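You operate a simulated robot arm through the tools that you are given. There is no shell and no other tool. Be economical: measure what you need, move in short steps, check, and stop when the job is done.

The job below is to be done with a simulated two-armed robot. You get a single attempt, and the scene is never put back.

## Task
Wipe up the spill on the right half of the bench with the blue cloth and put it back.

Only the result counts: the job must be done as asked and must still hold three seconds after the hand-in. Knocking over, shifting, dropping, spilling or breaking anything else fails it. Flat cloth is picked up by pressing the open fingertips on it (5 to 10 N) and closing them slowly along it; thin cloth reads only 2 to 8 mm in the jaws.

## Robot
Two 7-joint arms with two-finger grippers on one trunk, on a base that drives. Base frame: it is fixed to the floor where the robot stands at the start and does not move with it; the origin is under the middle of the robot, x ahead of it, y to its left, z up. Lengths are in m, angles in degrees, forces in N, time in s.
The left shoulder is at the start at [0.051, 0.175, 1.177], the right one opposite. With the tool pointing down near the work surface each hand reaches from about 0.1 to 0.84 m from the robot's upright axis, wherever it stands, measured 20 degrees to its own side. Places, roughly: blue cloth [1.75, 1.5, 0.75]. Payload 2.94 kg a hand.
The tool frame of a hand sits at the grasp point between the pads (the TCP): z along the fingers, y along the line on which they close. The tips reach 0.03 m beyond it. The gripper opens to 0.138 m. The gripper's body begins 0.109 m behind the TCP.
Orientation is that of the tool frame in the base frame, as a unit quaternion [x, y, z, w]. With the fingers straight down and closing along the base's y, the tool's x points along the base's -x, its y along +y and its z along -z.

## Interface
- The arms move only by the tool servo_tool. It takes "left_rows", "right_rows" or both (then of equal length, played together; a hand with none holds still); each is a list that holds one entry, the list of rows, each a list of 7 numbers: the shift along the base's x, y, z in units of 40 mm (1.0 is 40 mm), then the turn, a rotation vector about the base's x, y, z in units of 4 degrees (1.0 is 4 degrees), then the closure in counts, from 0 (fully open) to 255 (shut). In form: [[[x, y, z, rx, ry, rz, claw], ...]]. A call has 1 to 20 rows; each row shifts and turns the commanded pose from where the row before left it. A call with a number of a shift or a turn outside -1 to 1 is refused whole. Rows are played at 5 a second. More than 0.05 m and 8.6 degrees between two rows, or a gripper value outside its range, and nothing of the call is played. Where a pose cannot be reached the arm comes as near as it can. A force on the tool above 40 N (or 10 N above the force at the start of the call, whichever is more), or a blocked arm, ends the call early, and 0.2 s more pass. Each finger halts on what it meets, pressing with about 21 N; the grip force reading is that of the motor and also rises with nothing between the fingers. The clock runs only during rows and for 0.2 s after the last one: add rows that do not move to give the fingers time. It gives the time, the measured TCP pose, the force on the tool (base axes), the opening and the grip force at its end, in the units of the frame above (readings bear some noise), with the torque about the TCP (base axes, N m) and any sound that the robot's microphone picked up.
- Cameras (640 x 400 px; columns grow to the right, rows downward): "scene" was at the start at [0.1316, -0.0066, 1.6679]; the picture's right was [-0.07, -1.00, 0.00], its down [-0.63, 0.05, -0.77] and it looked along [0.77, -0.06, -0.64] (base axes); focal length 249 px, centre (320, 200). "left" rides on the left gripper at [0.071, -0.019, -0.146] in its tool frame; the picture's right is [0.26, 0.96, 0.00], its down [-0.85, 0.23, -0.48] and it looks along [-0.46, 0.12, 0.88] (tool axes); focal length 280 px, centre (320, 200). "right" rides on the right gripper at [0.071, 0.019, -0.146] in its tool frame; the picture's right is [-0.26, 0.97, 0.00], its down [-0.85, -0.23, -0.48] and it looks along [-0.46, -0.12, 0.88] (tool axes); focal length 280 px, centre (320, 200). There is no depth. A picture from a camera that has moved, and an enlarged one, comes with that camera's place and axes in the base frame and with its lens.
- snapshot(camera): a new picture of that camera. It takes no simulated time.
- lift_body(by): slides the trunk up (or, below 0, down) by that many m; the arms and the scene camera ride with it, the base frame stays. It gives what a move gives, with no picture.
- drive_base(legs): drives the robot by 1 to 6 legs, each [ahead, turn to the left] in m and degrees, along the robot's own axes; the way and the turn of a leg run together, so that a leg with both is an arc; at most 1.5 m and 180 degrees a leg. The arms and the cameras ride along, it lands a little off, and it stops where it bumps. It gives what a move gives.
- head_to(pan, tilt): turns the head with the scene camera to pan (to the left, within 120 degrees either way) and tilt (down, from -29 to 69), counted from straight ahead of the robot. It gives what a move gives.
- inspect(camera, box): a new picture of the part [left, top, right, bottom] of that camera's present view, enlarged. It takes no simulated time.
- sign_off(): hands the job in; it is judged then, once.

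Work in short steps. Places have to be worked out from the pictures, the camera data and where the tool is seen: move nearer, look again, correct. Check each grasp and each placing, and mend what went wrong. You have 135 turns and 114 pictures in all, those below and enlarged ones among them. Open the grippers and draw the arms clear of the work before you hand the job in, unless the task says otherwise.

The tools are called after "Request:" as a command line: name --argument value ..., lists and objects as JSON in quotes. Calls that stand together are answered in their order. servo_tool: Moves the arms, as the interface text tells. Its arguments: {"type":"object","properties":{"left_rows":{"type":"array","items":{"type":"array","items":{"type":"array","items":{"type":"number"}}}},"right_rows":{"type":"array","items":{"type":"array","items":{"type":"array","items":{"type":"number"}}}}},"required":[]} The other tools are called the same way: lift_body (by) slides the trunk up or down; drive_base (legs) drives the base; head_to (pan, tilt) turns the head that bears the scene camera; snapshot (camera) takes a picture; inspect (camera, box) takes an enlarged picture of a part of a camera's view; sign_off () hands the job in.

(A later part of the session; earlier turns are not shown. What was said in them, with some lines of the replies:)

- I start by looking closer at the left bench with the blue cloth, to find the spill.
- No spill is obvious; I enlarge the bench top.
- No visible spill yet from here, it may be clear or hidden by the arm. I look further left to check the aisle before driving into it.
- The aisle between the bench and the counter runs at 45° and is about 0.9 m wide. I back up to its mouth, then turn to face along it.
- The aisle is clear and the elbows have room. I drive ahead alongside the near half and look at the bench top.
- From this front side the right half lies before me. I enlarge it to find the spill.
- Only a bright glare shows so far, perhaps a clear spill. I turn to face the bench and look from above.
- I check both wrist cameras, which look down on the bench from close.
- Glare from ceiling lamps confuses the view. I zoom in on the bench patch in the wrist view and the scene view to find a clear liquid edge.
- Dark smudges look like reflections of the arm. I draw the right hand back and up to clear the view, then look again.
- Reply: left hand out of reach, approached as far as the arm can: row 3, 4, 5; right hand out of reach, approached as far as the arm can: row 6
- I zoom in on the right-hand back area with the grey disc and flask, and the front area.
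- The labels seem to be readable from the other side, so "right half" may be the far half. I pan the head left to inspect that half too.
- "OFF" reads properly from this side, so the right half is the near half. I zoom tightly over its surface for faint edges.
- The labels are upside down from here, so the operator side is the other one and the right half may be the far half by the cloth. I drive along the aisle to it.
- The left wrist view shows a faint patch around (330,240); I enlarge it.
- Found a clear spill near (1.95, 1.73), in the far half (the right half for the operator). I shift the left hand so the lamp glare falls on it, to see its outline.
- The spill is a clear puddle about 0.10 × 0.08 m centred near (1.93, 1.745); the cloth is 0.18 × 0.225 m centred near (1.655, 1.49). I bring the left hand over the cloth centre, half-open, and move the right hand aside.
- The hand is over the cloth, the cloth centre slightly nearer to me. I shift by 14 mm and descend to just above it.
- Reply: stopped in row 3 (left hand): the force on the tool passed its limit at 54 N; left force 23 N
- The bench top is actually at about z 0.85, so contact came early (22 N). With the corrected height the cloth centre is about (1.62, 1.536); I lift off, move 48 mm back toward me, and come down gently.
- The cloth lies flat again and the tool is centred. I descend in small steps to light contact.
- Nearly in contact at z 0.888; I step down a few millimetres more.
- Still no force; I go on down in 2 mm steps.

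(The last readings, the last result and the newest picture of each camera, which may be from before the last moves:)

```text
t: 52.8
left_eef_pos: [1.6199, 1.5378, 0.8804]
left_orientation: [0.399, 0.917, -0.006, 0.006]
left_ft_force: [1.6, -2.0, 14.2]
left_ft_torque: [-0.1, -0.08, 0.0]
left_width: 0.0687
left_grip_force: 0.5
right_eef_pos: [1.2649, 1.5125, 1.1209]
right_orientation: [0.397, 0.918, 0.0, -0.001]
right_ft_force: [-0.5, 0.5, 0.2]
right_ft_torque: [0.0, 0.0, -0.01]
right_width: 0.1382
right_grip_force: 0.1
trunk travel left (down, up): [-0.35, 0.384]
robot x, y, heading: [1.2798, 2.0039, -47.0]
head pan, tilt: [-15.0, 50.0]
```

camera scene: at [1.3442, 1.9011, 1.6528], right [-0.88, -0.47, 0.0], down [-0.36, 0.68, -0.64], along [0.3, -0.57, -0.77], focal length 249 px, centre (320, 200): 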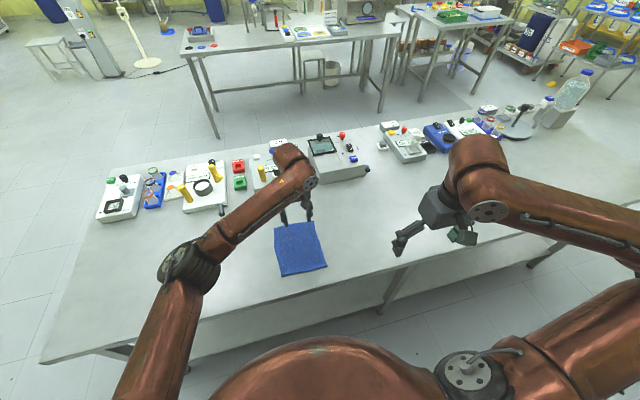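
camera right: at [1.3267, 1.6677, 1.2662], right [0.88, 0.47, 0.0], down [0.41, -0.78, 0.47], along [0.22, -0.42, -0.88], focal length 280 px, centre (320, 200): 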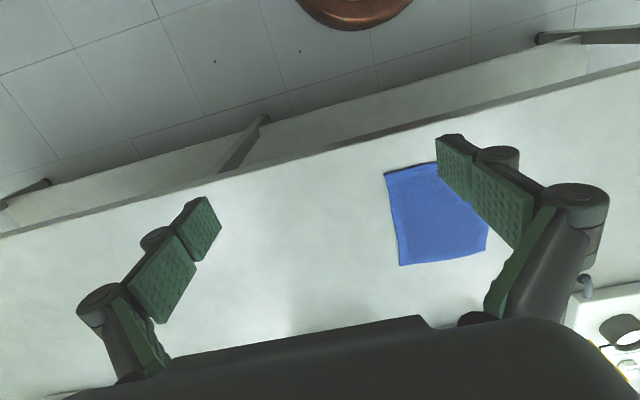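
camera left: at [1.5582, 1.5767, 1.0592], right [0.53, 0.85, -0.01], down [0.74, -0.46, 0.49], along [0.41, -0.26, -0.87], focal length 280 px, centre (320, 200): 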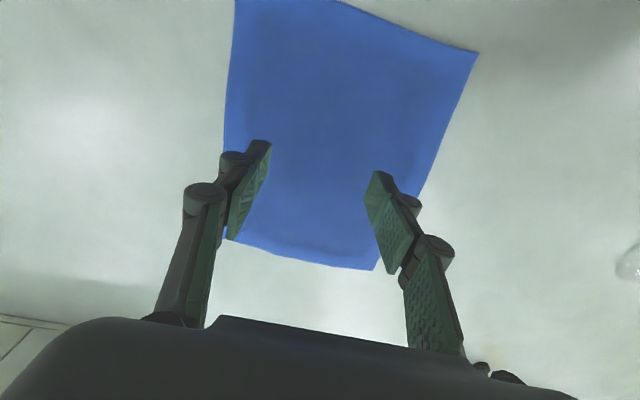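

14 N now; I ease off slightly and close slowly along the cloth.

Request:
servo_tool --left_rows '[[[0, 0, 0.015, 0, 0, 0, 130], [0, 0, 0, 0, 0, 0, 138], [0, 0, 0, 0, 0, 0, 146], [0, 0, 0, 0, 0, 0, 154], [0, 0, 0, 0, 0, 0, 162], [0, 0, 0, 0, 0, 0, 170], [0, 0, 0, 0, 0, 0, 178], [0, 0, 0, 0, 0, 0, 186], [0, 0, 0, 0, 0, 0, 194], [0, 0, 0, 0, 0, 0, 202], [0, 0, 0, 0, 0, 0, 210], [0, 0, 0, 0, 0, 0, 218], [0, 0, 0, 0, 0, 0, 226], [0, 0, 0, 0, 0, 0, 234], [0, 0, 0, 0, 0, 0, 242], [0, 0, 0, 0, 0, 0, 255], [0, 0, 0, 0, 0, 0, 255], [0, 0, 0, 0, 0, 0, 255]]]'

Request:
snapshot --camera "left"

```text
t: 56.6
left_eef_pos: [1.6205, 1.537, 0.8802]
left_orientation: [0.398, 0.917, -0.004, 0.006]
left_ft_force: [-1.4, -2.0, 21.6]
left_ft_torque: [-0.01, 0.1, 0.02]
left_width: 0.0068
left_grip_force: 20.6
right_eef_pos: [1.2635, 1.5121, 1.1214]
right_orientation: [0.397, 0.918, 0.0, 0.0]
right_ft_force: [0.9, -0.1, 0.4]
right_ft_torque: [0.02, -0.04, -0.01]
right_width: 0.1379
right_grip_force: 0.2
trunk travel left (down, up): [-0.35, 0.384]
robot x, y, heading: [1.2779, 2.0068, -46.9]
head pan, tilt: [-15.0, 50.0]
```

```text
75 pictures are left
camera left: at [1.557, 1.5771, 1.0239], right [0.53, 0.85, -0.01], down [0.74, -0.46, 0.49], along [0.41, -0.26, -0.87], focal length 280 px, centre (320, 200)
```

left: 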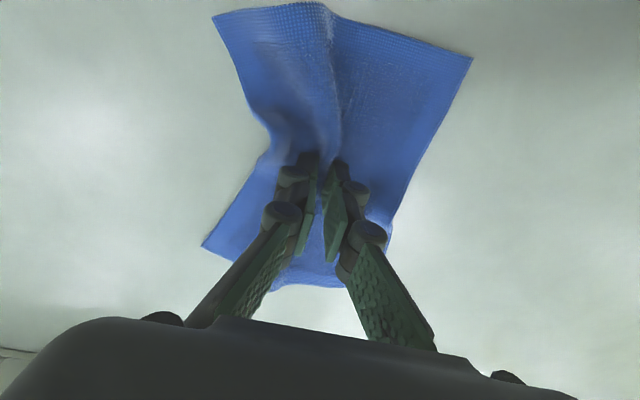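

6.8 mm in the jaws: the cloth is pinched. I lift it and check.

Request:
servo_tool --left_rows '[[[0, 0, 0.5, 0, 0, 0, 255], [0, 0, 0.8, 0, 0, 0, 255], [0, 0, 0.9, 0, 0, 0, 255], [0, 0, 0.9, 0, 0, 0, 255], [0, 0, 0, 0, 0, 0, 255]]]'

Request:
inspect --camera "scene" --box '[120, 160, 440, 360]'

Request:
snapshot --camera "left"

```text
t: 57.8
left_eef_pos: [1.6213, 1.538, 1.0018]
left_orientation: [0.398, 0.917, -0.003, 0.005]
left_ft_force: [0.3, -1.5, -0.2]
left_ft_torque: [0.02, -0.02, -0.05]
left_width: 0.0062
left_grip_force: 21.2
right_eef_pos: [1.2656, 1.5104, 1.1198]
right_orientation: [0.397, 0.918, 0.001, -0.002]
right_ft_force: [0.2, 0.0, 0.6]
right_ft_torque: [0.02, 0.0, 0.02]
right_width: 0.138
right_grip_force: 0.1
trunk travel left (down, up): [-0.35, 0.384]
robot x, y, heading: [1.2775, 2.0061, -47.0]
head pan, tilt: [-15.0, 50.0]
```

```text
2.00 times, centred on (280, 260) of scene
camera zoom: at [1.3442, 1.9014, 1.6527], right [-0.88, -0.47, 0.0], down [-0.36, 0.68, -0.64], along [0.3, -0.57, -0.77], focal length 498 px, centre (400, 80)
```

zoom: 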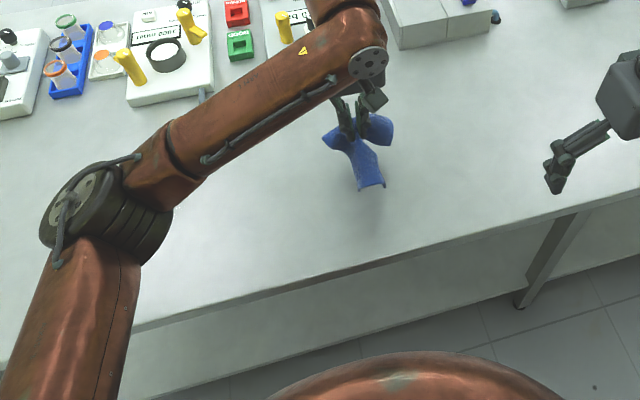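

```text
73 pictures are left
camera left: at [1.5573, 1.5771, 1.1455], right [0.53, 0.85, -0.01], down [0.75, -0.46, 0.48], along [0.41, -0.26, -0.87], focal length 280 px, centre (320, 200)
```

left: 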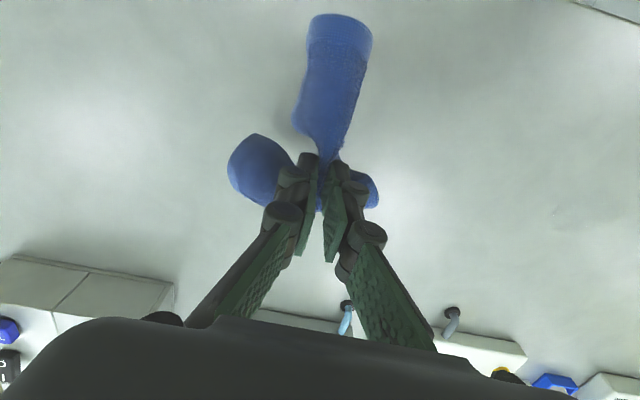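

The cloth is held at its middle. I carry it over the spill at (1.88, 1.757).

Request:
servo_tool --left_rows '[[[0.81, 0.684, 0, 0, 0, 0, 255], [0.81, 0.684, 0, 0, 0, 0, 255], [0.81, 0.684, 0, 0, 0, 0, 255], [0.81, 0.684, 0, 0, 0, 0, 255], [0.81, 0.684, 0, 0, 0, 0, 255], [0.81, 0.684, 0, 0, 0, 0, 255], [0.81, 0.684, 0, 0, 0, 0, 255], [0.81, 0.684, 0, 0, 0, 0, 255], [0, 0, -0.5, 0, 0, 0, 255], [0, 0, 0, 0, 0, 0, 255]]]'

Request:
snapshot --camera "left"

Request:
inspect --camera "scene" --box '[80, 180, 320, 330]'

```text
t: 60.0
left_eef_pos: [1.8807, 1.7565, 0.9835]
left_orientation: [0.398, 0.917, -0.005, 0.006]
left_ft_force: [-0.6, -0.3, -0.3]
left_ft_torque: [0.0, -0.01, 0.0]
left_width: 0.0063
left_grip_force: 20.8
right_eef_pos: [1.2648, 1.5129, 1.121]
right_orientation: [0.397, 0.918, 0.001, -0.002]
right_ft_force: [0.5, -0.6, 0.3]
right_ft_torque: [-0.05, 0.01, 0.02]
right_width: 0.138
right_grip_force: 0.1
trunk travel left (down, up): [-0.35, 0.384]
robot x, y, heading: [1.2757, 2.002, -46.9]
head pan, tilt: [-15.0, 50.0]
```

```text
72 pictures are left
camera left: at [1.8172, 1.796, 1.1265], right [0.53, 0.85, -0.01], down [0.74, -0.46, 0.49], along [0.41, -0.26, -0.87], focal length 280 px, centre (320, 200)
```

left: 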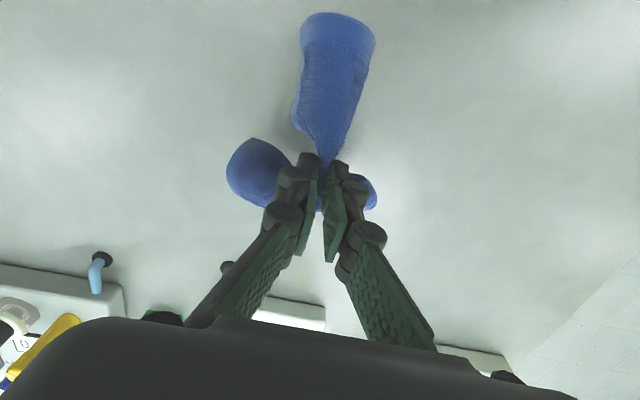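

```text
2.67 times, centred on (200, 255) of scene
camera zoom: at [1.3442, 1.9031, 1.6529], right [-0.88, -0.47, 0.0], down [-0.36, 0.68, -0.64], along [0.3, -0.57, -0.77], focal length 665 px, centre (640, 53)
```

zoom: 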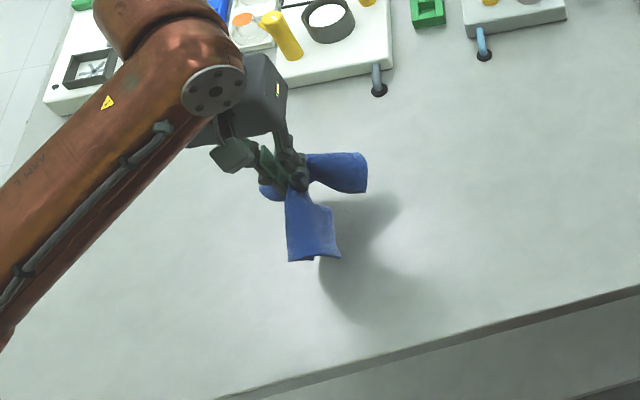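

Position agrees between cameras. I lower the cloth onto the spill.

Request:
servo_tool --left_rows '[[[0, 0, -0.8, 0, 0, 0, 255], [0, 0, -0.8, 0, 0, 0, 255], [0, 0, -0.4, 0, 0, 0, 255], [0, 0, -0.2, 0, 0, 0, 255], [0, 0, -0.15, 0, 0, 0, 255], [0, 0, 0, 0, 0, 0, 255]]]'

Request:
snapshot --camera "left"

```text
t: 61.4
left_eef_pos: [1.8803, 1.7563, 0.8898]
left_orientation: [0.399, 0.917, -0.003, 0.005]
left_ft_force: [0.8, 0.1, 1.6]
left_ft_torque: [0.04, -0.02, 0.0]
left_width: 0.0063
left_grip_force: 21.2
right_eef_pos: [1.2651, 1.5124, 1.1197]
right_orientation: [0.397, 0.918, 0.0, -0.002]
right_ft_force: [-0.3, -0.6, -0.3]
right_ft_torque: [-0.01, 0.0, -0.01]
right_width: 0.1379
right_grip_force: 0.0
trunk travel left (down, up): [-0.35, 0.384]
robot x, y, heading: [1.2762, 2.0047, -46.8]
head pan, tilt: [-15.0, 50.0]
```

```text
70 pictures are left
camera left: at [1.8167, 1.7957, 1.0334], right [0.53, 0.85, -0.01], down [0.74, -0.46, 0.49], along [0.41, -0.26, -0.87], focal length 280 px, centre (320, 200)
```

left: 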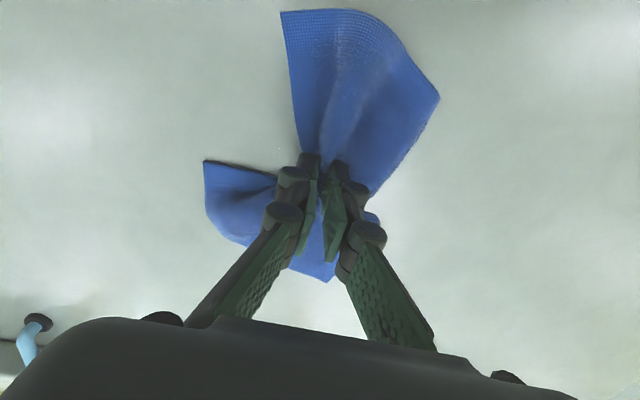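

I press down gently the last millimetres.

Request:
servo_tool --left_rows '[[[0, 0, -0.1, 0, 0, 0, 255], [0, 0, -0.1, 0, 0, 0, 255], [0, 0, 0, 0, 0, 0, 255]]]'

```text
t: 62.2
left_eef_pos: [1.8812, 1.7555, 0.8838]
left_orientation: [0.398, 0.917, -0.005, 0.007]
left_ft_force: [0.2, -0.2, 17.0]
left_ft_torque: [-0.12, -0.09, 0.01]
left_width: 0.0062
left_grip_force: 21.6
right_eef_pos: [1.2635, 1.5132, 1.1203]
right_orientation: [0.397, 0.918, 0.0, -0.001]
right_ft_force: [-0.1, 1.7, -0.4]
right_ft_torque: [0.02, 0.02, 0.0]
right_width: 0.138
right_grip_force: 0.0
trunk travel left (down, up): [-0.35, 0.384]
robot x, y, heading: [1.2823, 2.0048, -46.8]
head pan, tilt: [-15.0, 50.0]
```

17 N, good pressing contact. I wipe in a raster, first half.

Request:
servo_tool --left_rows '[[[-0.425, 0.265, 0.02, 0, 0, 0, 255], [-0.425, 0.265, 0, 0, 0, 0, 255], [-0.265, -0.425, 0, 0, 0, 0, 255], [-0.265, -0.425, 0, 0, 0, 0, 255], [-0.265, -0.425, 0, 0, 0, 0, 255], [0.265, 0.425, 0, 0, 0, 0, 255], [0.265, 0.425, 0, 0, 0, 0, 255], [0.265, 0.425, 0, 0, 0, 0, 255], [0.265, 0.425, 0, 0, 0, 0, 255], [0.265, 0.425, 0, 0, 0, 0, 255], [0.265, 0.425, 0, 0, 0, 0, 255], [0.425, -0.265, 0, 0, 0, 0, 255], [-0.265, -0.425, 0, 0, 0, 0, 255], [-0.265, -0.425, 0, 0, 0, 0, 255], [-0.265, -0.425, 0, 0, 0, 0, 255], [-0.265, -0.425, 0, 0, 0, 0, 255], [-0.265, -0.425, 0, 0, 0, 0, 255], [-0.265, -0.425, 0, 0, 0, 0, 255], [0.425, -0.265, 0, 0, 0, 0, 255]]]'

Request:
snapshot --camera "left"

```text
t: 66.2
left_eef_pos: [1.8464, 1.7057, 0.8835]
left_orientation: [0.4, 0.917, -0.005, 0.006]
left_ft_force: [-5.9, 1.0, 21.7]
left_ft_torque: [-0.04, 0.17, -0.04]
left_width: 0.006
left_grip_force: 21.0
right_eef_pos: [1.2629, 1.5127, 1.121]
right_orientation: [0.398, 0.917, 0.001, -0.001]
right_ft_force: [-0.2, 0.2, -0.4]
right_ft_torque: [0.0, 0.01, 0.0]
right_width: 0.1381
right_grip_force: 0.0
trunk travel left (down, up): [-0.35, 0.384]
robot x, y, heading: [1.2772, 2.0056, -47.0]
head pan, tilt: [-15.0, 50.0]
```

```text
69 pictures are left
camera left: at [1.7826, 1.745, 1.027], right [0.53, 0.85, -0.01], down [0.74, -0.46, 0.49], along [0.41, -0.26, -0.87], focal length 280 px, centre (320, 200)
```

left: 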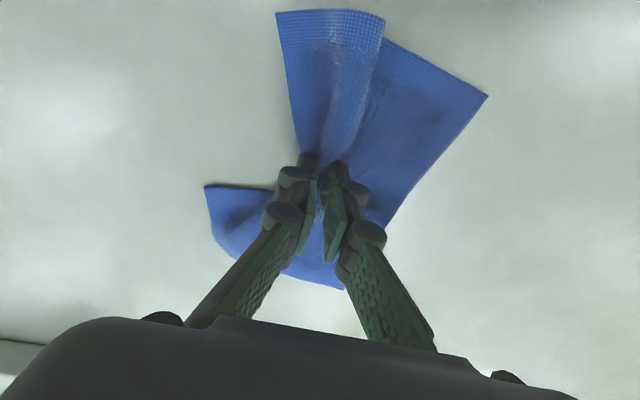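

The wiping goes well; I do the second half of the raster.

Request:
servo_tool --left_rows '[[[0.265, 0.425, 0, 0, 0, 0, 255], [0.265, 0.425, 0, 0, 0, 0, 255], [0.265, 0.425, 0, 0, 0, 0, 255], [0.265, 0.425, 0, 0, 0, 0, 255], [0.265, 0.425, 0, 0, 0, 0, 255], [0.265, 0.425, 0, 0, 0, 0, 255], [0.425, -0.265, 0, 0, 0, 0, 255], [-0.265, -0.425, 0, 0, 0, 0, 255], [-0.265, -0.425, 0, 0, 0, 0, 255], [-0.265, -0.425, 0, 0, 0, 0, 255], [-0.265, -0.425, 0, 0, 0, 0, 255], [-0.265, -0.425, 0, 0, 0, 0, 255], [-0.265, -0.425, 0, 0, 0, 0, 255], [0.425, -0.265, 0, 0, 0, 0, 255], [0.265, 0.425, 0, 0, 0, 0, 255], [0.265, 0.425, 0, 0, 0, 0, 255], [0.265, 0.425, 0, 0, 0, 0, 255], [0.265, 0.425, 0, 0, 0, 0, 255], [0.265, 0.425, 0, 0, 0, 0, 255], [0.265, 0.425, 0, 0, 0, 0, 255]]]'

Request:
servo_tool --left_rows '[[[0, 0, 0.6, 0, 0, 0, 255], [0, 0, 0.8, 0, 0, 0, 255], [-0.9, -0.3, 0.9, 0, 0, 0, 255], [-0.9, -0.3, 0.9, 0, 0, 0, 255], [-0.9, -0.3, 0.9, 0, 0, 0, 255], [-0.9, -0.3, 0.9, 0, 0, 0, 255], [-0.9, 0, 0.9, 0, 0, 0, 255], [0, 0, 0, 0, 0, 0, 255]]]'

Request:
snapshot --camera "left"

Request:
inspect --camera "scene" --box '[120, 180, 360, 330]'

```text
t: 70.4
left_eef_pos: [1.9459, 1.7858, 0.8834]
left_orientation: [0.399, 0.917, -0.003, 0.006]
left_ft_force: [-1.9, -3.1, 18.3]
left_ft_torque: [-0.18, 0.06, 0.01]
left_width: 0.0062
left_grip_force: 21.1
right_eef_pos: [1.2636, 1.5124, 1.1202]
right_orientation: [0.396, 0.918, 0.0, -0.001]
right_ft_force: [0.0, 0.2, -0.5]
right_ft_torque: [0.01, 0.03, 0.04]
right_width: 0.1378
right_grip_force: 0.0
trunk travel left (down, up): [-0.35, 0.384]
robot x, y, heading: [1.2746, 2.0091, -46.9]
head pan, tilt: [-15.0, 50.0]
```

```text
refused: row 3 steps farther than a row can; nothing moved
```

```text
68 pictures are left
camera left: at [1.882, 1.8255, 1.027], right [0.53, 0.85, -0.01], down [0.74, -0.46, 0.49], along [0.41, -0.26, -0.87], focal length 280 px, centre (320, 200)
```

left: 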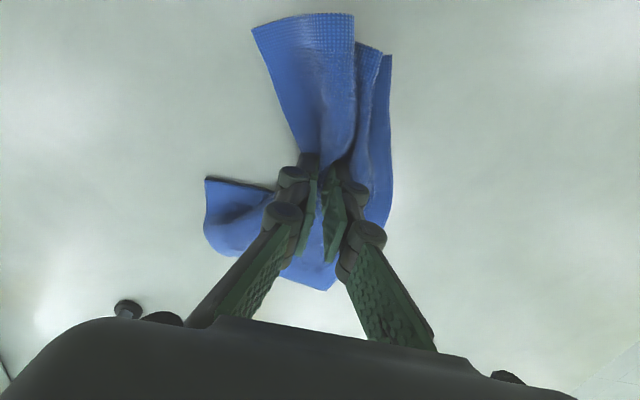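

```text
2.67 times, centred on (240, 255) of scene
camera zoom: at [1.342, 1.9029, 1.6531], right [-0.88, -0.47, 0.0], down [-0.36, 0.68, -0.64], along [0.3, -0.57, -0.77], focal length 665 px, centre (533, 53)
```

zoom: 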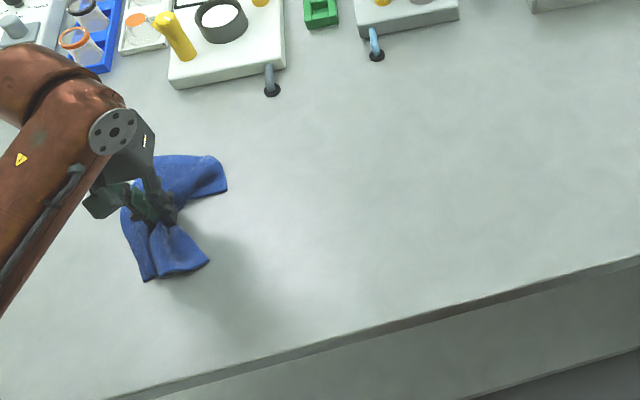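

The pressing stayed even. I lift and move back to the earlier viewpoint to check for residue.

Request:
servo_tool --left_rows '[[[0, 0, 0.6, 0, 0, 0, 255], [0, 0, 0.8, 0, 0, 0, 255], [-0.9, -0.3, 0.65, 0, 0, 0, 255], [-0.9, -0.3, 0.65, 0, 0, 0, 255], [-0.9, -0.3, 0.65, 0, 0, 0, 255], [-0.9, -0.3, 0.65, 0, 0, 0, 255], [-0.9, -0.3, 0.65, 0, 0, 0, 255], [-0.9, -0.3, 0.65, 0, 0, 0, 255], [-0.9, -0.3, 0.65, 0, 0, 0, 255], [0, 0, 0, 0, 0, 0, 255]]]'

Request:
snapshot --camera "left"

Request:
inspect --camera "left" --box '[300, 80, 540, 230]'

Request:
inspect --camera "scene" --box '[120, 180, 360, 330]'

```text
t: 72.6
left_eef_pos: [1.6949, 1.7015, 1.1189]
left_orientation: [0.398, 0.917, -0.004, 0.005]
left_ft_force: [0.6, 0.2, -0.6]
left_ft_torque: [-0.01, 0.06, -0.01]
left_width: 0.0059
left_grip_force: 21.2
right_eef_pos: [1.2663, 1.5123, 1.1213]
right_orientation: [0.397, 0.918, -0.001, -0.002]
right_ft_force: [0.1, -0.4, 0.9]
right_ft_torque: [-0.01, 0.01, 0.02]
right_width: 0.1381
right_grip_force: 0.0
trunk travel left (down, up): [-0.35, 0.384]
robot x, y, heading: [1.274, 2.0074, -47.0]
head pan, tilt: [-15.0, 50.0]
```

```text
66 pictures are left
camera left: at [1.6313, 1.7409, 1.2627], right [0.53, 0.85, -0.01], down [0.75, -0.46, 0.48], along [0.41, -0.26, -0.87], focal length 280 px, centre (320, 200)
```

left: 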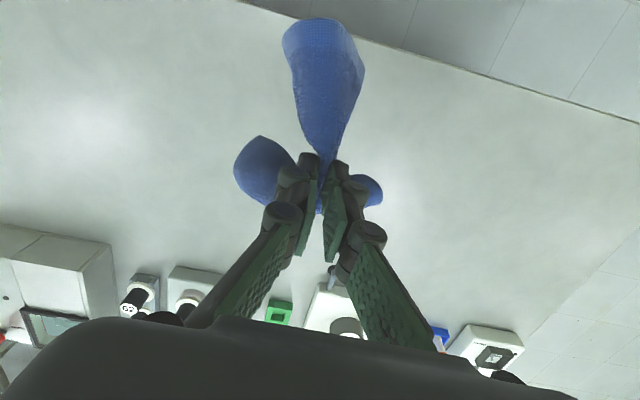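

```text
2.67 times, centred on (420, 155) of left
camera zoom: at [1.6313, 1.7409, 1.2627], right [0.53, 0.85, -0.01], down [0.75, -0.46, 0.48], along [0.41, -0.26, -0.87], focal length 748 px, centre (53, 320)
```

zoom: 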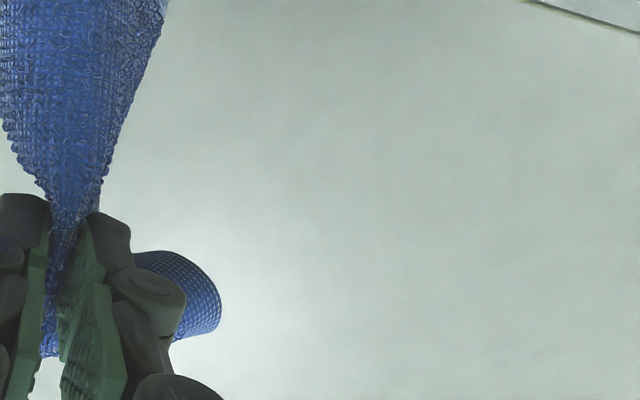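

```text
2.67 times, centred on (240, 255) of scene
camera zoom: at [1.3454, 1.9028, 1.6528], right [-0.88, -0.47, 0.0], down [-0.36, 0.68, -0.64], along [0.3, -0.57, -0.77], focal length 665 px, centre (533, 53)
```

zoom: 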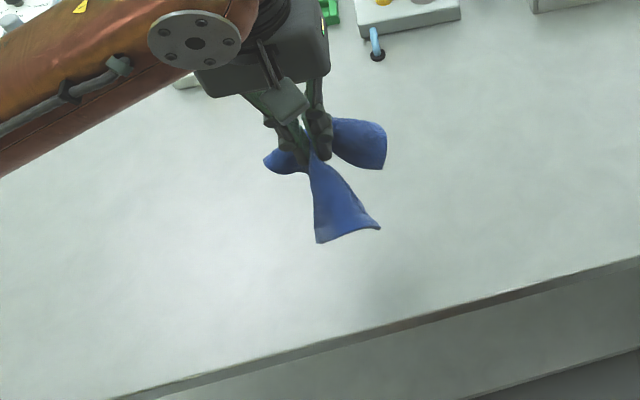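

No trace of the spill remains. I carry the cloth back to its pick spot (1.6205, 1.537) and lower it.

Request:
servo_tool --left_rows '[[[-0.372, -0.8225, 0, 0, 0, 0, 255], [-0.372, -0.8225, 0, 0, 0, 0, 255], [-0.372, -0.8225, 0, 0, 0, 0, 255], [-0.372, -0.8225, 0, 0, 0, 0, 255], [-0.372, -0.8225, 0, 0, 0, 0, 255], [0, 0, -0.9, 0, 0, 0, 255], [0, 0, -0.9, 0, 0, 0, 255], [0, 0, -0.9, 0, 0, 0, 255], [0, 0, -0.9, 0, 0, 0, 255], [0, 0, -0.6, 0, 0, 0, 255], [0, 0, -0.6, 0, 0, 0, 255], [0, 0, -0.5, 0, 0, 0, 255], [0, 0, -0.3, 0, 0, 0, 255], [0, 0, 0, 0, 0, 0, 255]]]'

Request:
snapshot --camera "left"

Request:
inspect --camera "scene" --box '[180, 180, 420, 330]'

```text
t: 75.6
left_eef_pos: [1.621, 1.5371, 0.8962]
left_orientation: [0.4, 0.917, -0.004, 0.004]
left_ft_force: [0.0, -0.5, 0.0]
left_ft_torque: [-0.02, -0.01, 0.02]
left_width: 0.006
left_grip_force: 20.3
right_eef_pos: [1.2642, 1.5119, 1.1197]
right_orientation: [0.397, 0.918, 0.0, -0.002]
right_ft_force: [-0.3, -0.8, 0.2]
right_ft_torque: [-0.02, 0.0, 0.01]
right_width: 0.1379
right_grip_force: 0.1
trunk travel left (down, up): [-0.35, 0.384]
robot x, y, heading: [1.2727, 2.0064, -47.1]
head pan, tilt: [-15.0, 50.0]
```

```text
63 pictures are left
camera left: at [1.556, 1.5771, 1.04], right [0.53, 0.85, -0.01], down [0.74, -0.46, 0.49], along [0.41, -0.26, -0.87], focal length 280 px, centre (320, 200)
```

left: 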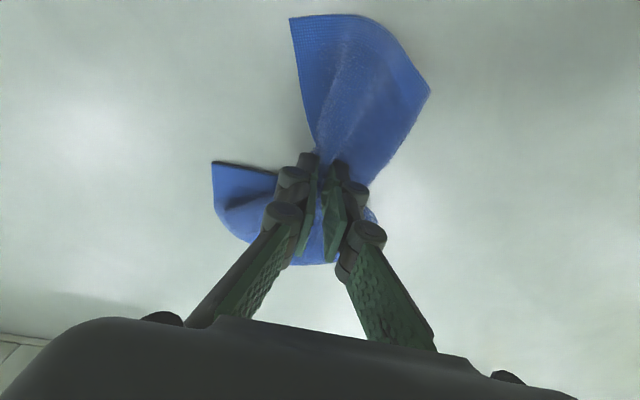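

```text
2.67 times, centred on (300, 255) of scene
camera zoom: at [1.3437, 1.9021, 1.6529], right [-0.88, -0.47, 0.0], down [-0.36, 0.68, -0.64], along [0.3, -0.57, -0.77], focal length 665 px, centre (373, 53)
```

zoom: 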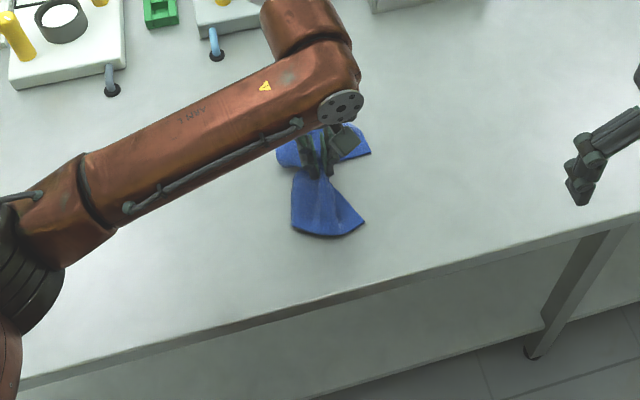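

Lower to light pressure, then open slowly so the fingertips spread the fold back out.

Request:
servo_tool --left_rows '[[[0, 0, -0.15, 0, 0, 0, 255], [0, 0, -0.12, 0, 0, 0, 255], [0, 0, 0, 0, 0, 0, 255]]]'

Request:
servo_tool --left_rows '[[[0, 0, 0, 0, 0, 0, 240], [0, 0, 0, 0, 0, 0, 230], [0, 0, 0, 0, 0, 0, 220], [0, 0, 0, 0, 0, 0, 210], [0, 0, 0, 0, 0, 0, 200], [0, 0, 0, 0, 0, 0, 190], [0, 0, 0, 0, 0, 0, 180], [0, 0, 0, 0, 0, 0, 170], [0, 0, 0, 0, 0, 0, 160], [0, 0, 0, 0, 0, 0, 150], [0, 0, 0, 0, 0, 0, 140], [0, 0, 0, 0, 0, 0, 130], [0, 0, 0, 0, 0, 0, 130]]]'

Request:
snapshot --camera "left"

```text
t: 76.4
left_eef_pos: [1.62, 1.5389, 0.8866]
left_orientation: [0.399, 0.917, -0.004, 0.005]
left_ft_force: [0.1, 1.4, 7.5]
left_ft_torque: [0.0, -0.06, -0.02]
left_width: 0.0058
left_grip_force: 21.3
right_eef_pos: [1.2638, 1.513, 1.1215]
right_orientation: [0.397, 0.918, 0.001, -0.002]
right_ft_force: [-0.1, 0.1, -0.1]
right_ft_torque: [0.0, -0.04, 0.0]
right_width: 0.1378
right_grip_force: 0.1
trunk travel left (down, up): [-0.35, 0.384]
robot x, y, heading: [1.2736, 2.006, -46.9]
head pan, tilt: [-15.0, 50.0]
```

```text
t: 79.2
left_eef_pos: [1.6208, 1.5376, 0.8851]
left_orientation: [0.399, 0.917, -0.003, 0.006]
left_ft_force: [-1.4, -0.4, 1.9]
left_ft_torque: [0.01, -0.06, -0.04]
left_width: 0.0699
left_grip_force: 0.0
right_eef_pos: [1.2645, 1.5126, 1.1205]
right_orientation: [0.397, 0.918, 0.001, -0.002]
right_ft_force: [0.4, -0.2, -0.1]
right_ft_torque: [0.0, 0.0, 0.02]
right_width: 0.1378
right_grip_force: 0.1
trunk travel left (down, up): [-0.35, 0.384]
robot x, y, heading: [1.275, 2.0029, -47.0]
head pan, tilt: [-15.0, 50.0]
```

```text
61 pictures are left
camera left: at [1.5562, 1.5773, 1.0292], right [0.53, 0.85, -0.01], down [0.74, -0.46, 0.49], along [0.41, -0.26, -0.87], focal length 280 px, centre (320, 200)
```

left: 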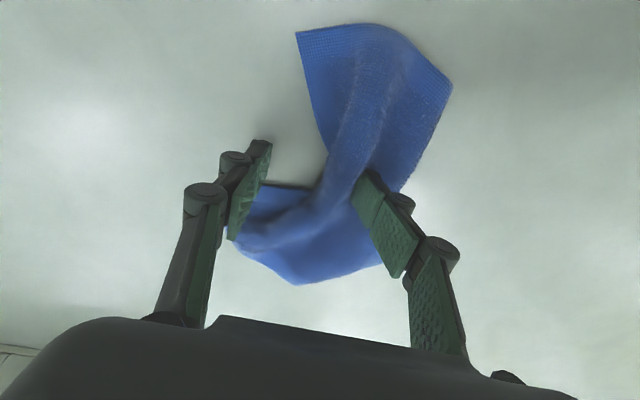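

Released. I lift the hand straight up and see how the cloth lies.

Request:
servo_tool --left_rows '[[[0, 0, 0.4, 0, 0, 0, 130], [0, 0, 0.8, 0, 0, 0, 130], [0, 0, 0.9, 0, 0, 0, 130], [0, 0, 0.9, 0, 0, 0, 130], [0.7, 0.66, 0.2, 0, 0, 0, 130], [0.7, 0.66, 0.2, 0, 0, 0, 130], [0.7, 0.66, 0.2, 0, 0, 0, 130], [0, 0, 0, 0, 0, 0, 130]]]'

Request:
inspect --camera "scene" --box '[180, 180, 420, 330]'

Request:
snapshot --camera "left"

```text
t: 81.0
left_eef_pos: [1.7032, 1.6166, 1.0286]
left_orientation: [0.399, 0.917, -0.003, 0.005]
left_ft_force: [-0.6, 0.2, -0.1]
left_ft_torque: [0.05, -0.01, 0.04]
left_width: 0.0676
left_grip_force: 0.0
right_eef_pos: [1.2637, 1.5104, 1.1205]
right_orientation: [0.398, 0.918, 0.002, -0.001]
right_ft_force: [-0.3, -0.5, 0.3]
right_ft_torque: [0.06, -0.03, -0.01]
right_width: 0.1383
right_grip_force: 0.0
trunk travel left (down, up): [-0.35, 0.384]
robot x, y, heading: [1.2781, 2.0068, -47.1]
head pan, tilt: [-15.0, 50.0]
```

```text
2.67 times, centred on (300, 255) of scene
camera zoom: at [1.3427, 1.9007, 1.6528], right [-0.88, -0.47, 0.0], down [-0.36, 0.68, -0.64], along [0.3, -0.57, -0.77], focal length 665 px, centre (373, 53)
```

zoom: 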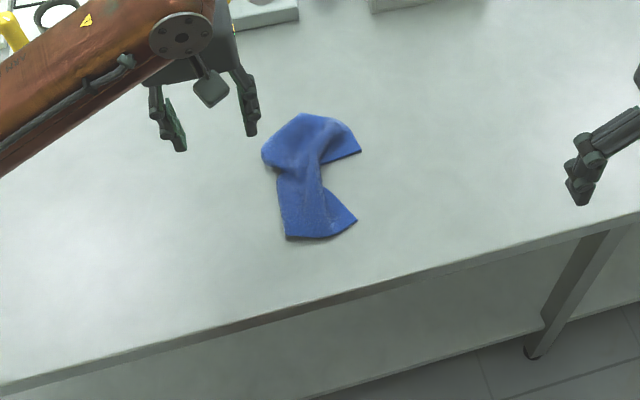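

```text
59 pictures are left
camera left: at [1.6391, 1.6556, 1.1727], right [0.53, 0.85, 0.0], down [0.74, -0.46, 0.49], along [0.41, -0.26, -0.87], focal length 280 px, centre (320, 200)
```

left: 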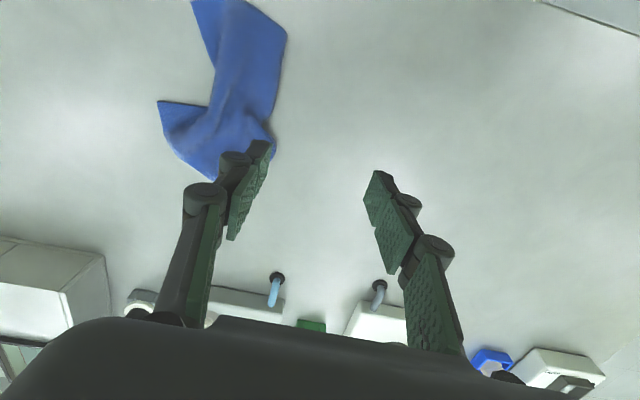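

The cloth is back on its spot, its middle within about a centimetre. I bring the left hand to the earlier viewpoint for an unobstructed last check of the spill area.

Request:
servo_tool --left_rows '[[[0.2, 0.93, 0.63, 0, 0, 0, 0], [0.2, 0.93, 0.63, 0, 0, 0, 0], [0.2, 0.93, 0.63, 0, 0, 0, 0], [0.15, 0.93, 0.63, 0, 0, 0, 0], [0, 0, 0, 0, 0, 0, 0]]]'

Request:
inspect --camera "left" --box '[160, 80, 480, 280]'

Request:
snapshot --camera "scene"

```text
t: 82.2
left_eef_pos: [1.734, 1.7654, 1.1315]
left_orientation: [0.399, 0.917, -0.003, 0.005]
left_ft_force: [0.1, -1.2, 0.6]
left_ft_torque: [0.05, 0.01, -0.01]
left_width: 0.1381
left_grip_force: 0.0
right_eef_pos: [1.2657, 1.5115, 1.1196]
right_orientation: [0.397, 0.918, 0.001, -0.002]
right_ft_force: [-0.4, -0.5, -0.8]
right_ft_torque: [0.04, 0.03, -0.05]
right_width: 0.1379
right_grip_force: 0.1
trunk travel left (down, up): [-0.35, 0.384]
robot x, y, heading: [1.2777, 2.0099, -46.9]
head pan, tilt: [-15.0, 50.0]
```

```text
2.00 times, centred on (320, 180) of left
camera zoom: at [1.6706, 1.8047, 1.2739], right [0.53, 0.85, -0.01], down [0.74, -0.46, 0.48], along [0.41, -0.26, -0.87], focal length 561 px, centre (320, 240)
```

zoom: 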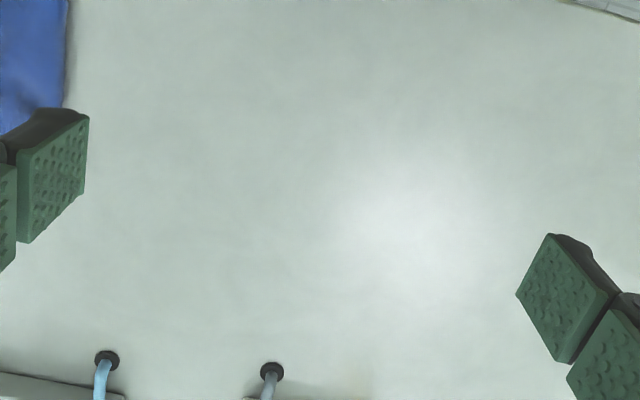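

```text
57 pictures are left
camera scene: at [1.3442, 1.9009, 1.6527], right [-0.88, -0.47, 0.0], down [-0.36, 0.68, -0.64], along [0.3, -0.57, -0.77], focal length 249 px, centre (320, 200)
```

scene: 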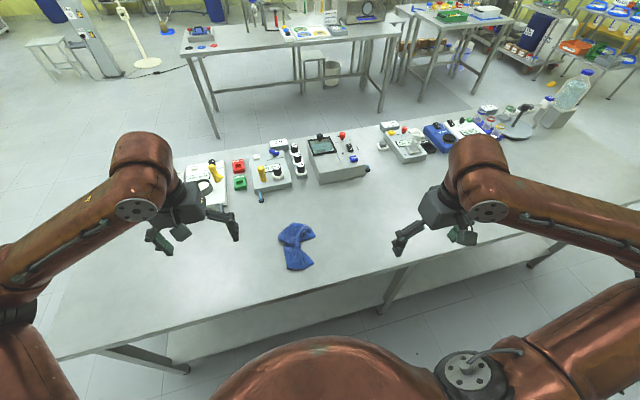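

The spill area is clean and the cloth is back. I draw the left hand back off the bench, then hand in.

Request:
servo_tool --left_rows '[[[-0.55, 0.8, 0.1, 0, 0, 0, 0], [-0.55, 0.8, 0.1, 0, 0, 0, 0], [-0.55, 0.8, 0.1, 0, 0, 0, 0], [0, 0, 0, 0, 0, 0, 0]]]'

Request:
inspect --camera "scene" --box '[120, 160, 440, 360]'

```text
t: 83.2
left_eef_pos: [1.6674, 1.8623, 1.1427]
left_orientation: [0.399, 0.917, -0.004, 0.005]
left_ft_force: [-0.3, -0.2, 0.1]
left_ft_torque: [0.01, 0.01, 0.0]
left_width: 0.1377
left_grip_force: 0.0
right_eef_pos: [1.2656, 1.5105, 1.1205]
right_orientation: [0.397, 0.918, 0.001, -0.001]
right_ft_force: [0.1, -0.3, -0.3]
right_ft_torque: [0.02, 0.03, 0.01]
right_width: 0.1381
right_grip_force: 0.0
trunk travel left (down, up): [-0.35, 0.384]
robot x, y, heading: [1.2768, 2.0047, -47.3]
head pan, tilt: [-15.0, 50.0]
```

```text
2.00 times, centred on (280, 260) of scene
camera zoom: at [1.3447, 1.901, 1.6527], right [-0.88, -0.47, 0.0], down [-0.36, 0.68, -0.64], along [0.3, -0.57, -0.77], focal length 498 px, centre (400, 80)
```

zoom: 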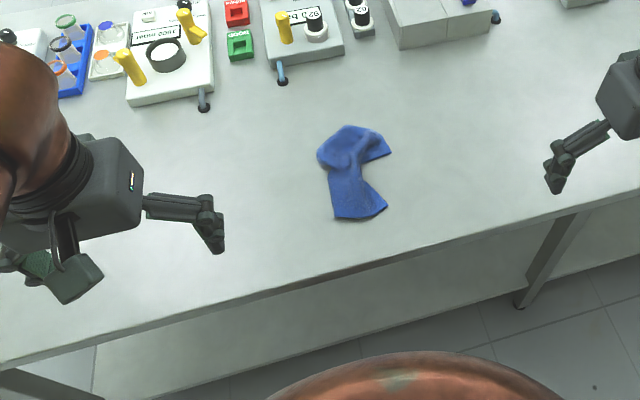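

The bench is clean, the cloth rests on its original spot, the grippers are open and clear; I hand in.

Request:
sign_off

```text
The job is handed in.
```

I wiped up the clear spill with the blue cloth and put the cloth back where it was. A last look at the spill spot from the same camera position showed no trace.

- **Cloth:** it is crumpled rather than flat, with its middle about 1 cm from where it started by my estimate.
- **Which half:** I took "right half" as seen from the side the instrument labels read from. That is the far half of the bench, where the cloth lies. I found no spill in the near half, but a clear spill shows only faintly and I did not go back for a second look.
- **Other items:** nothing else on the bench was touched.
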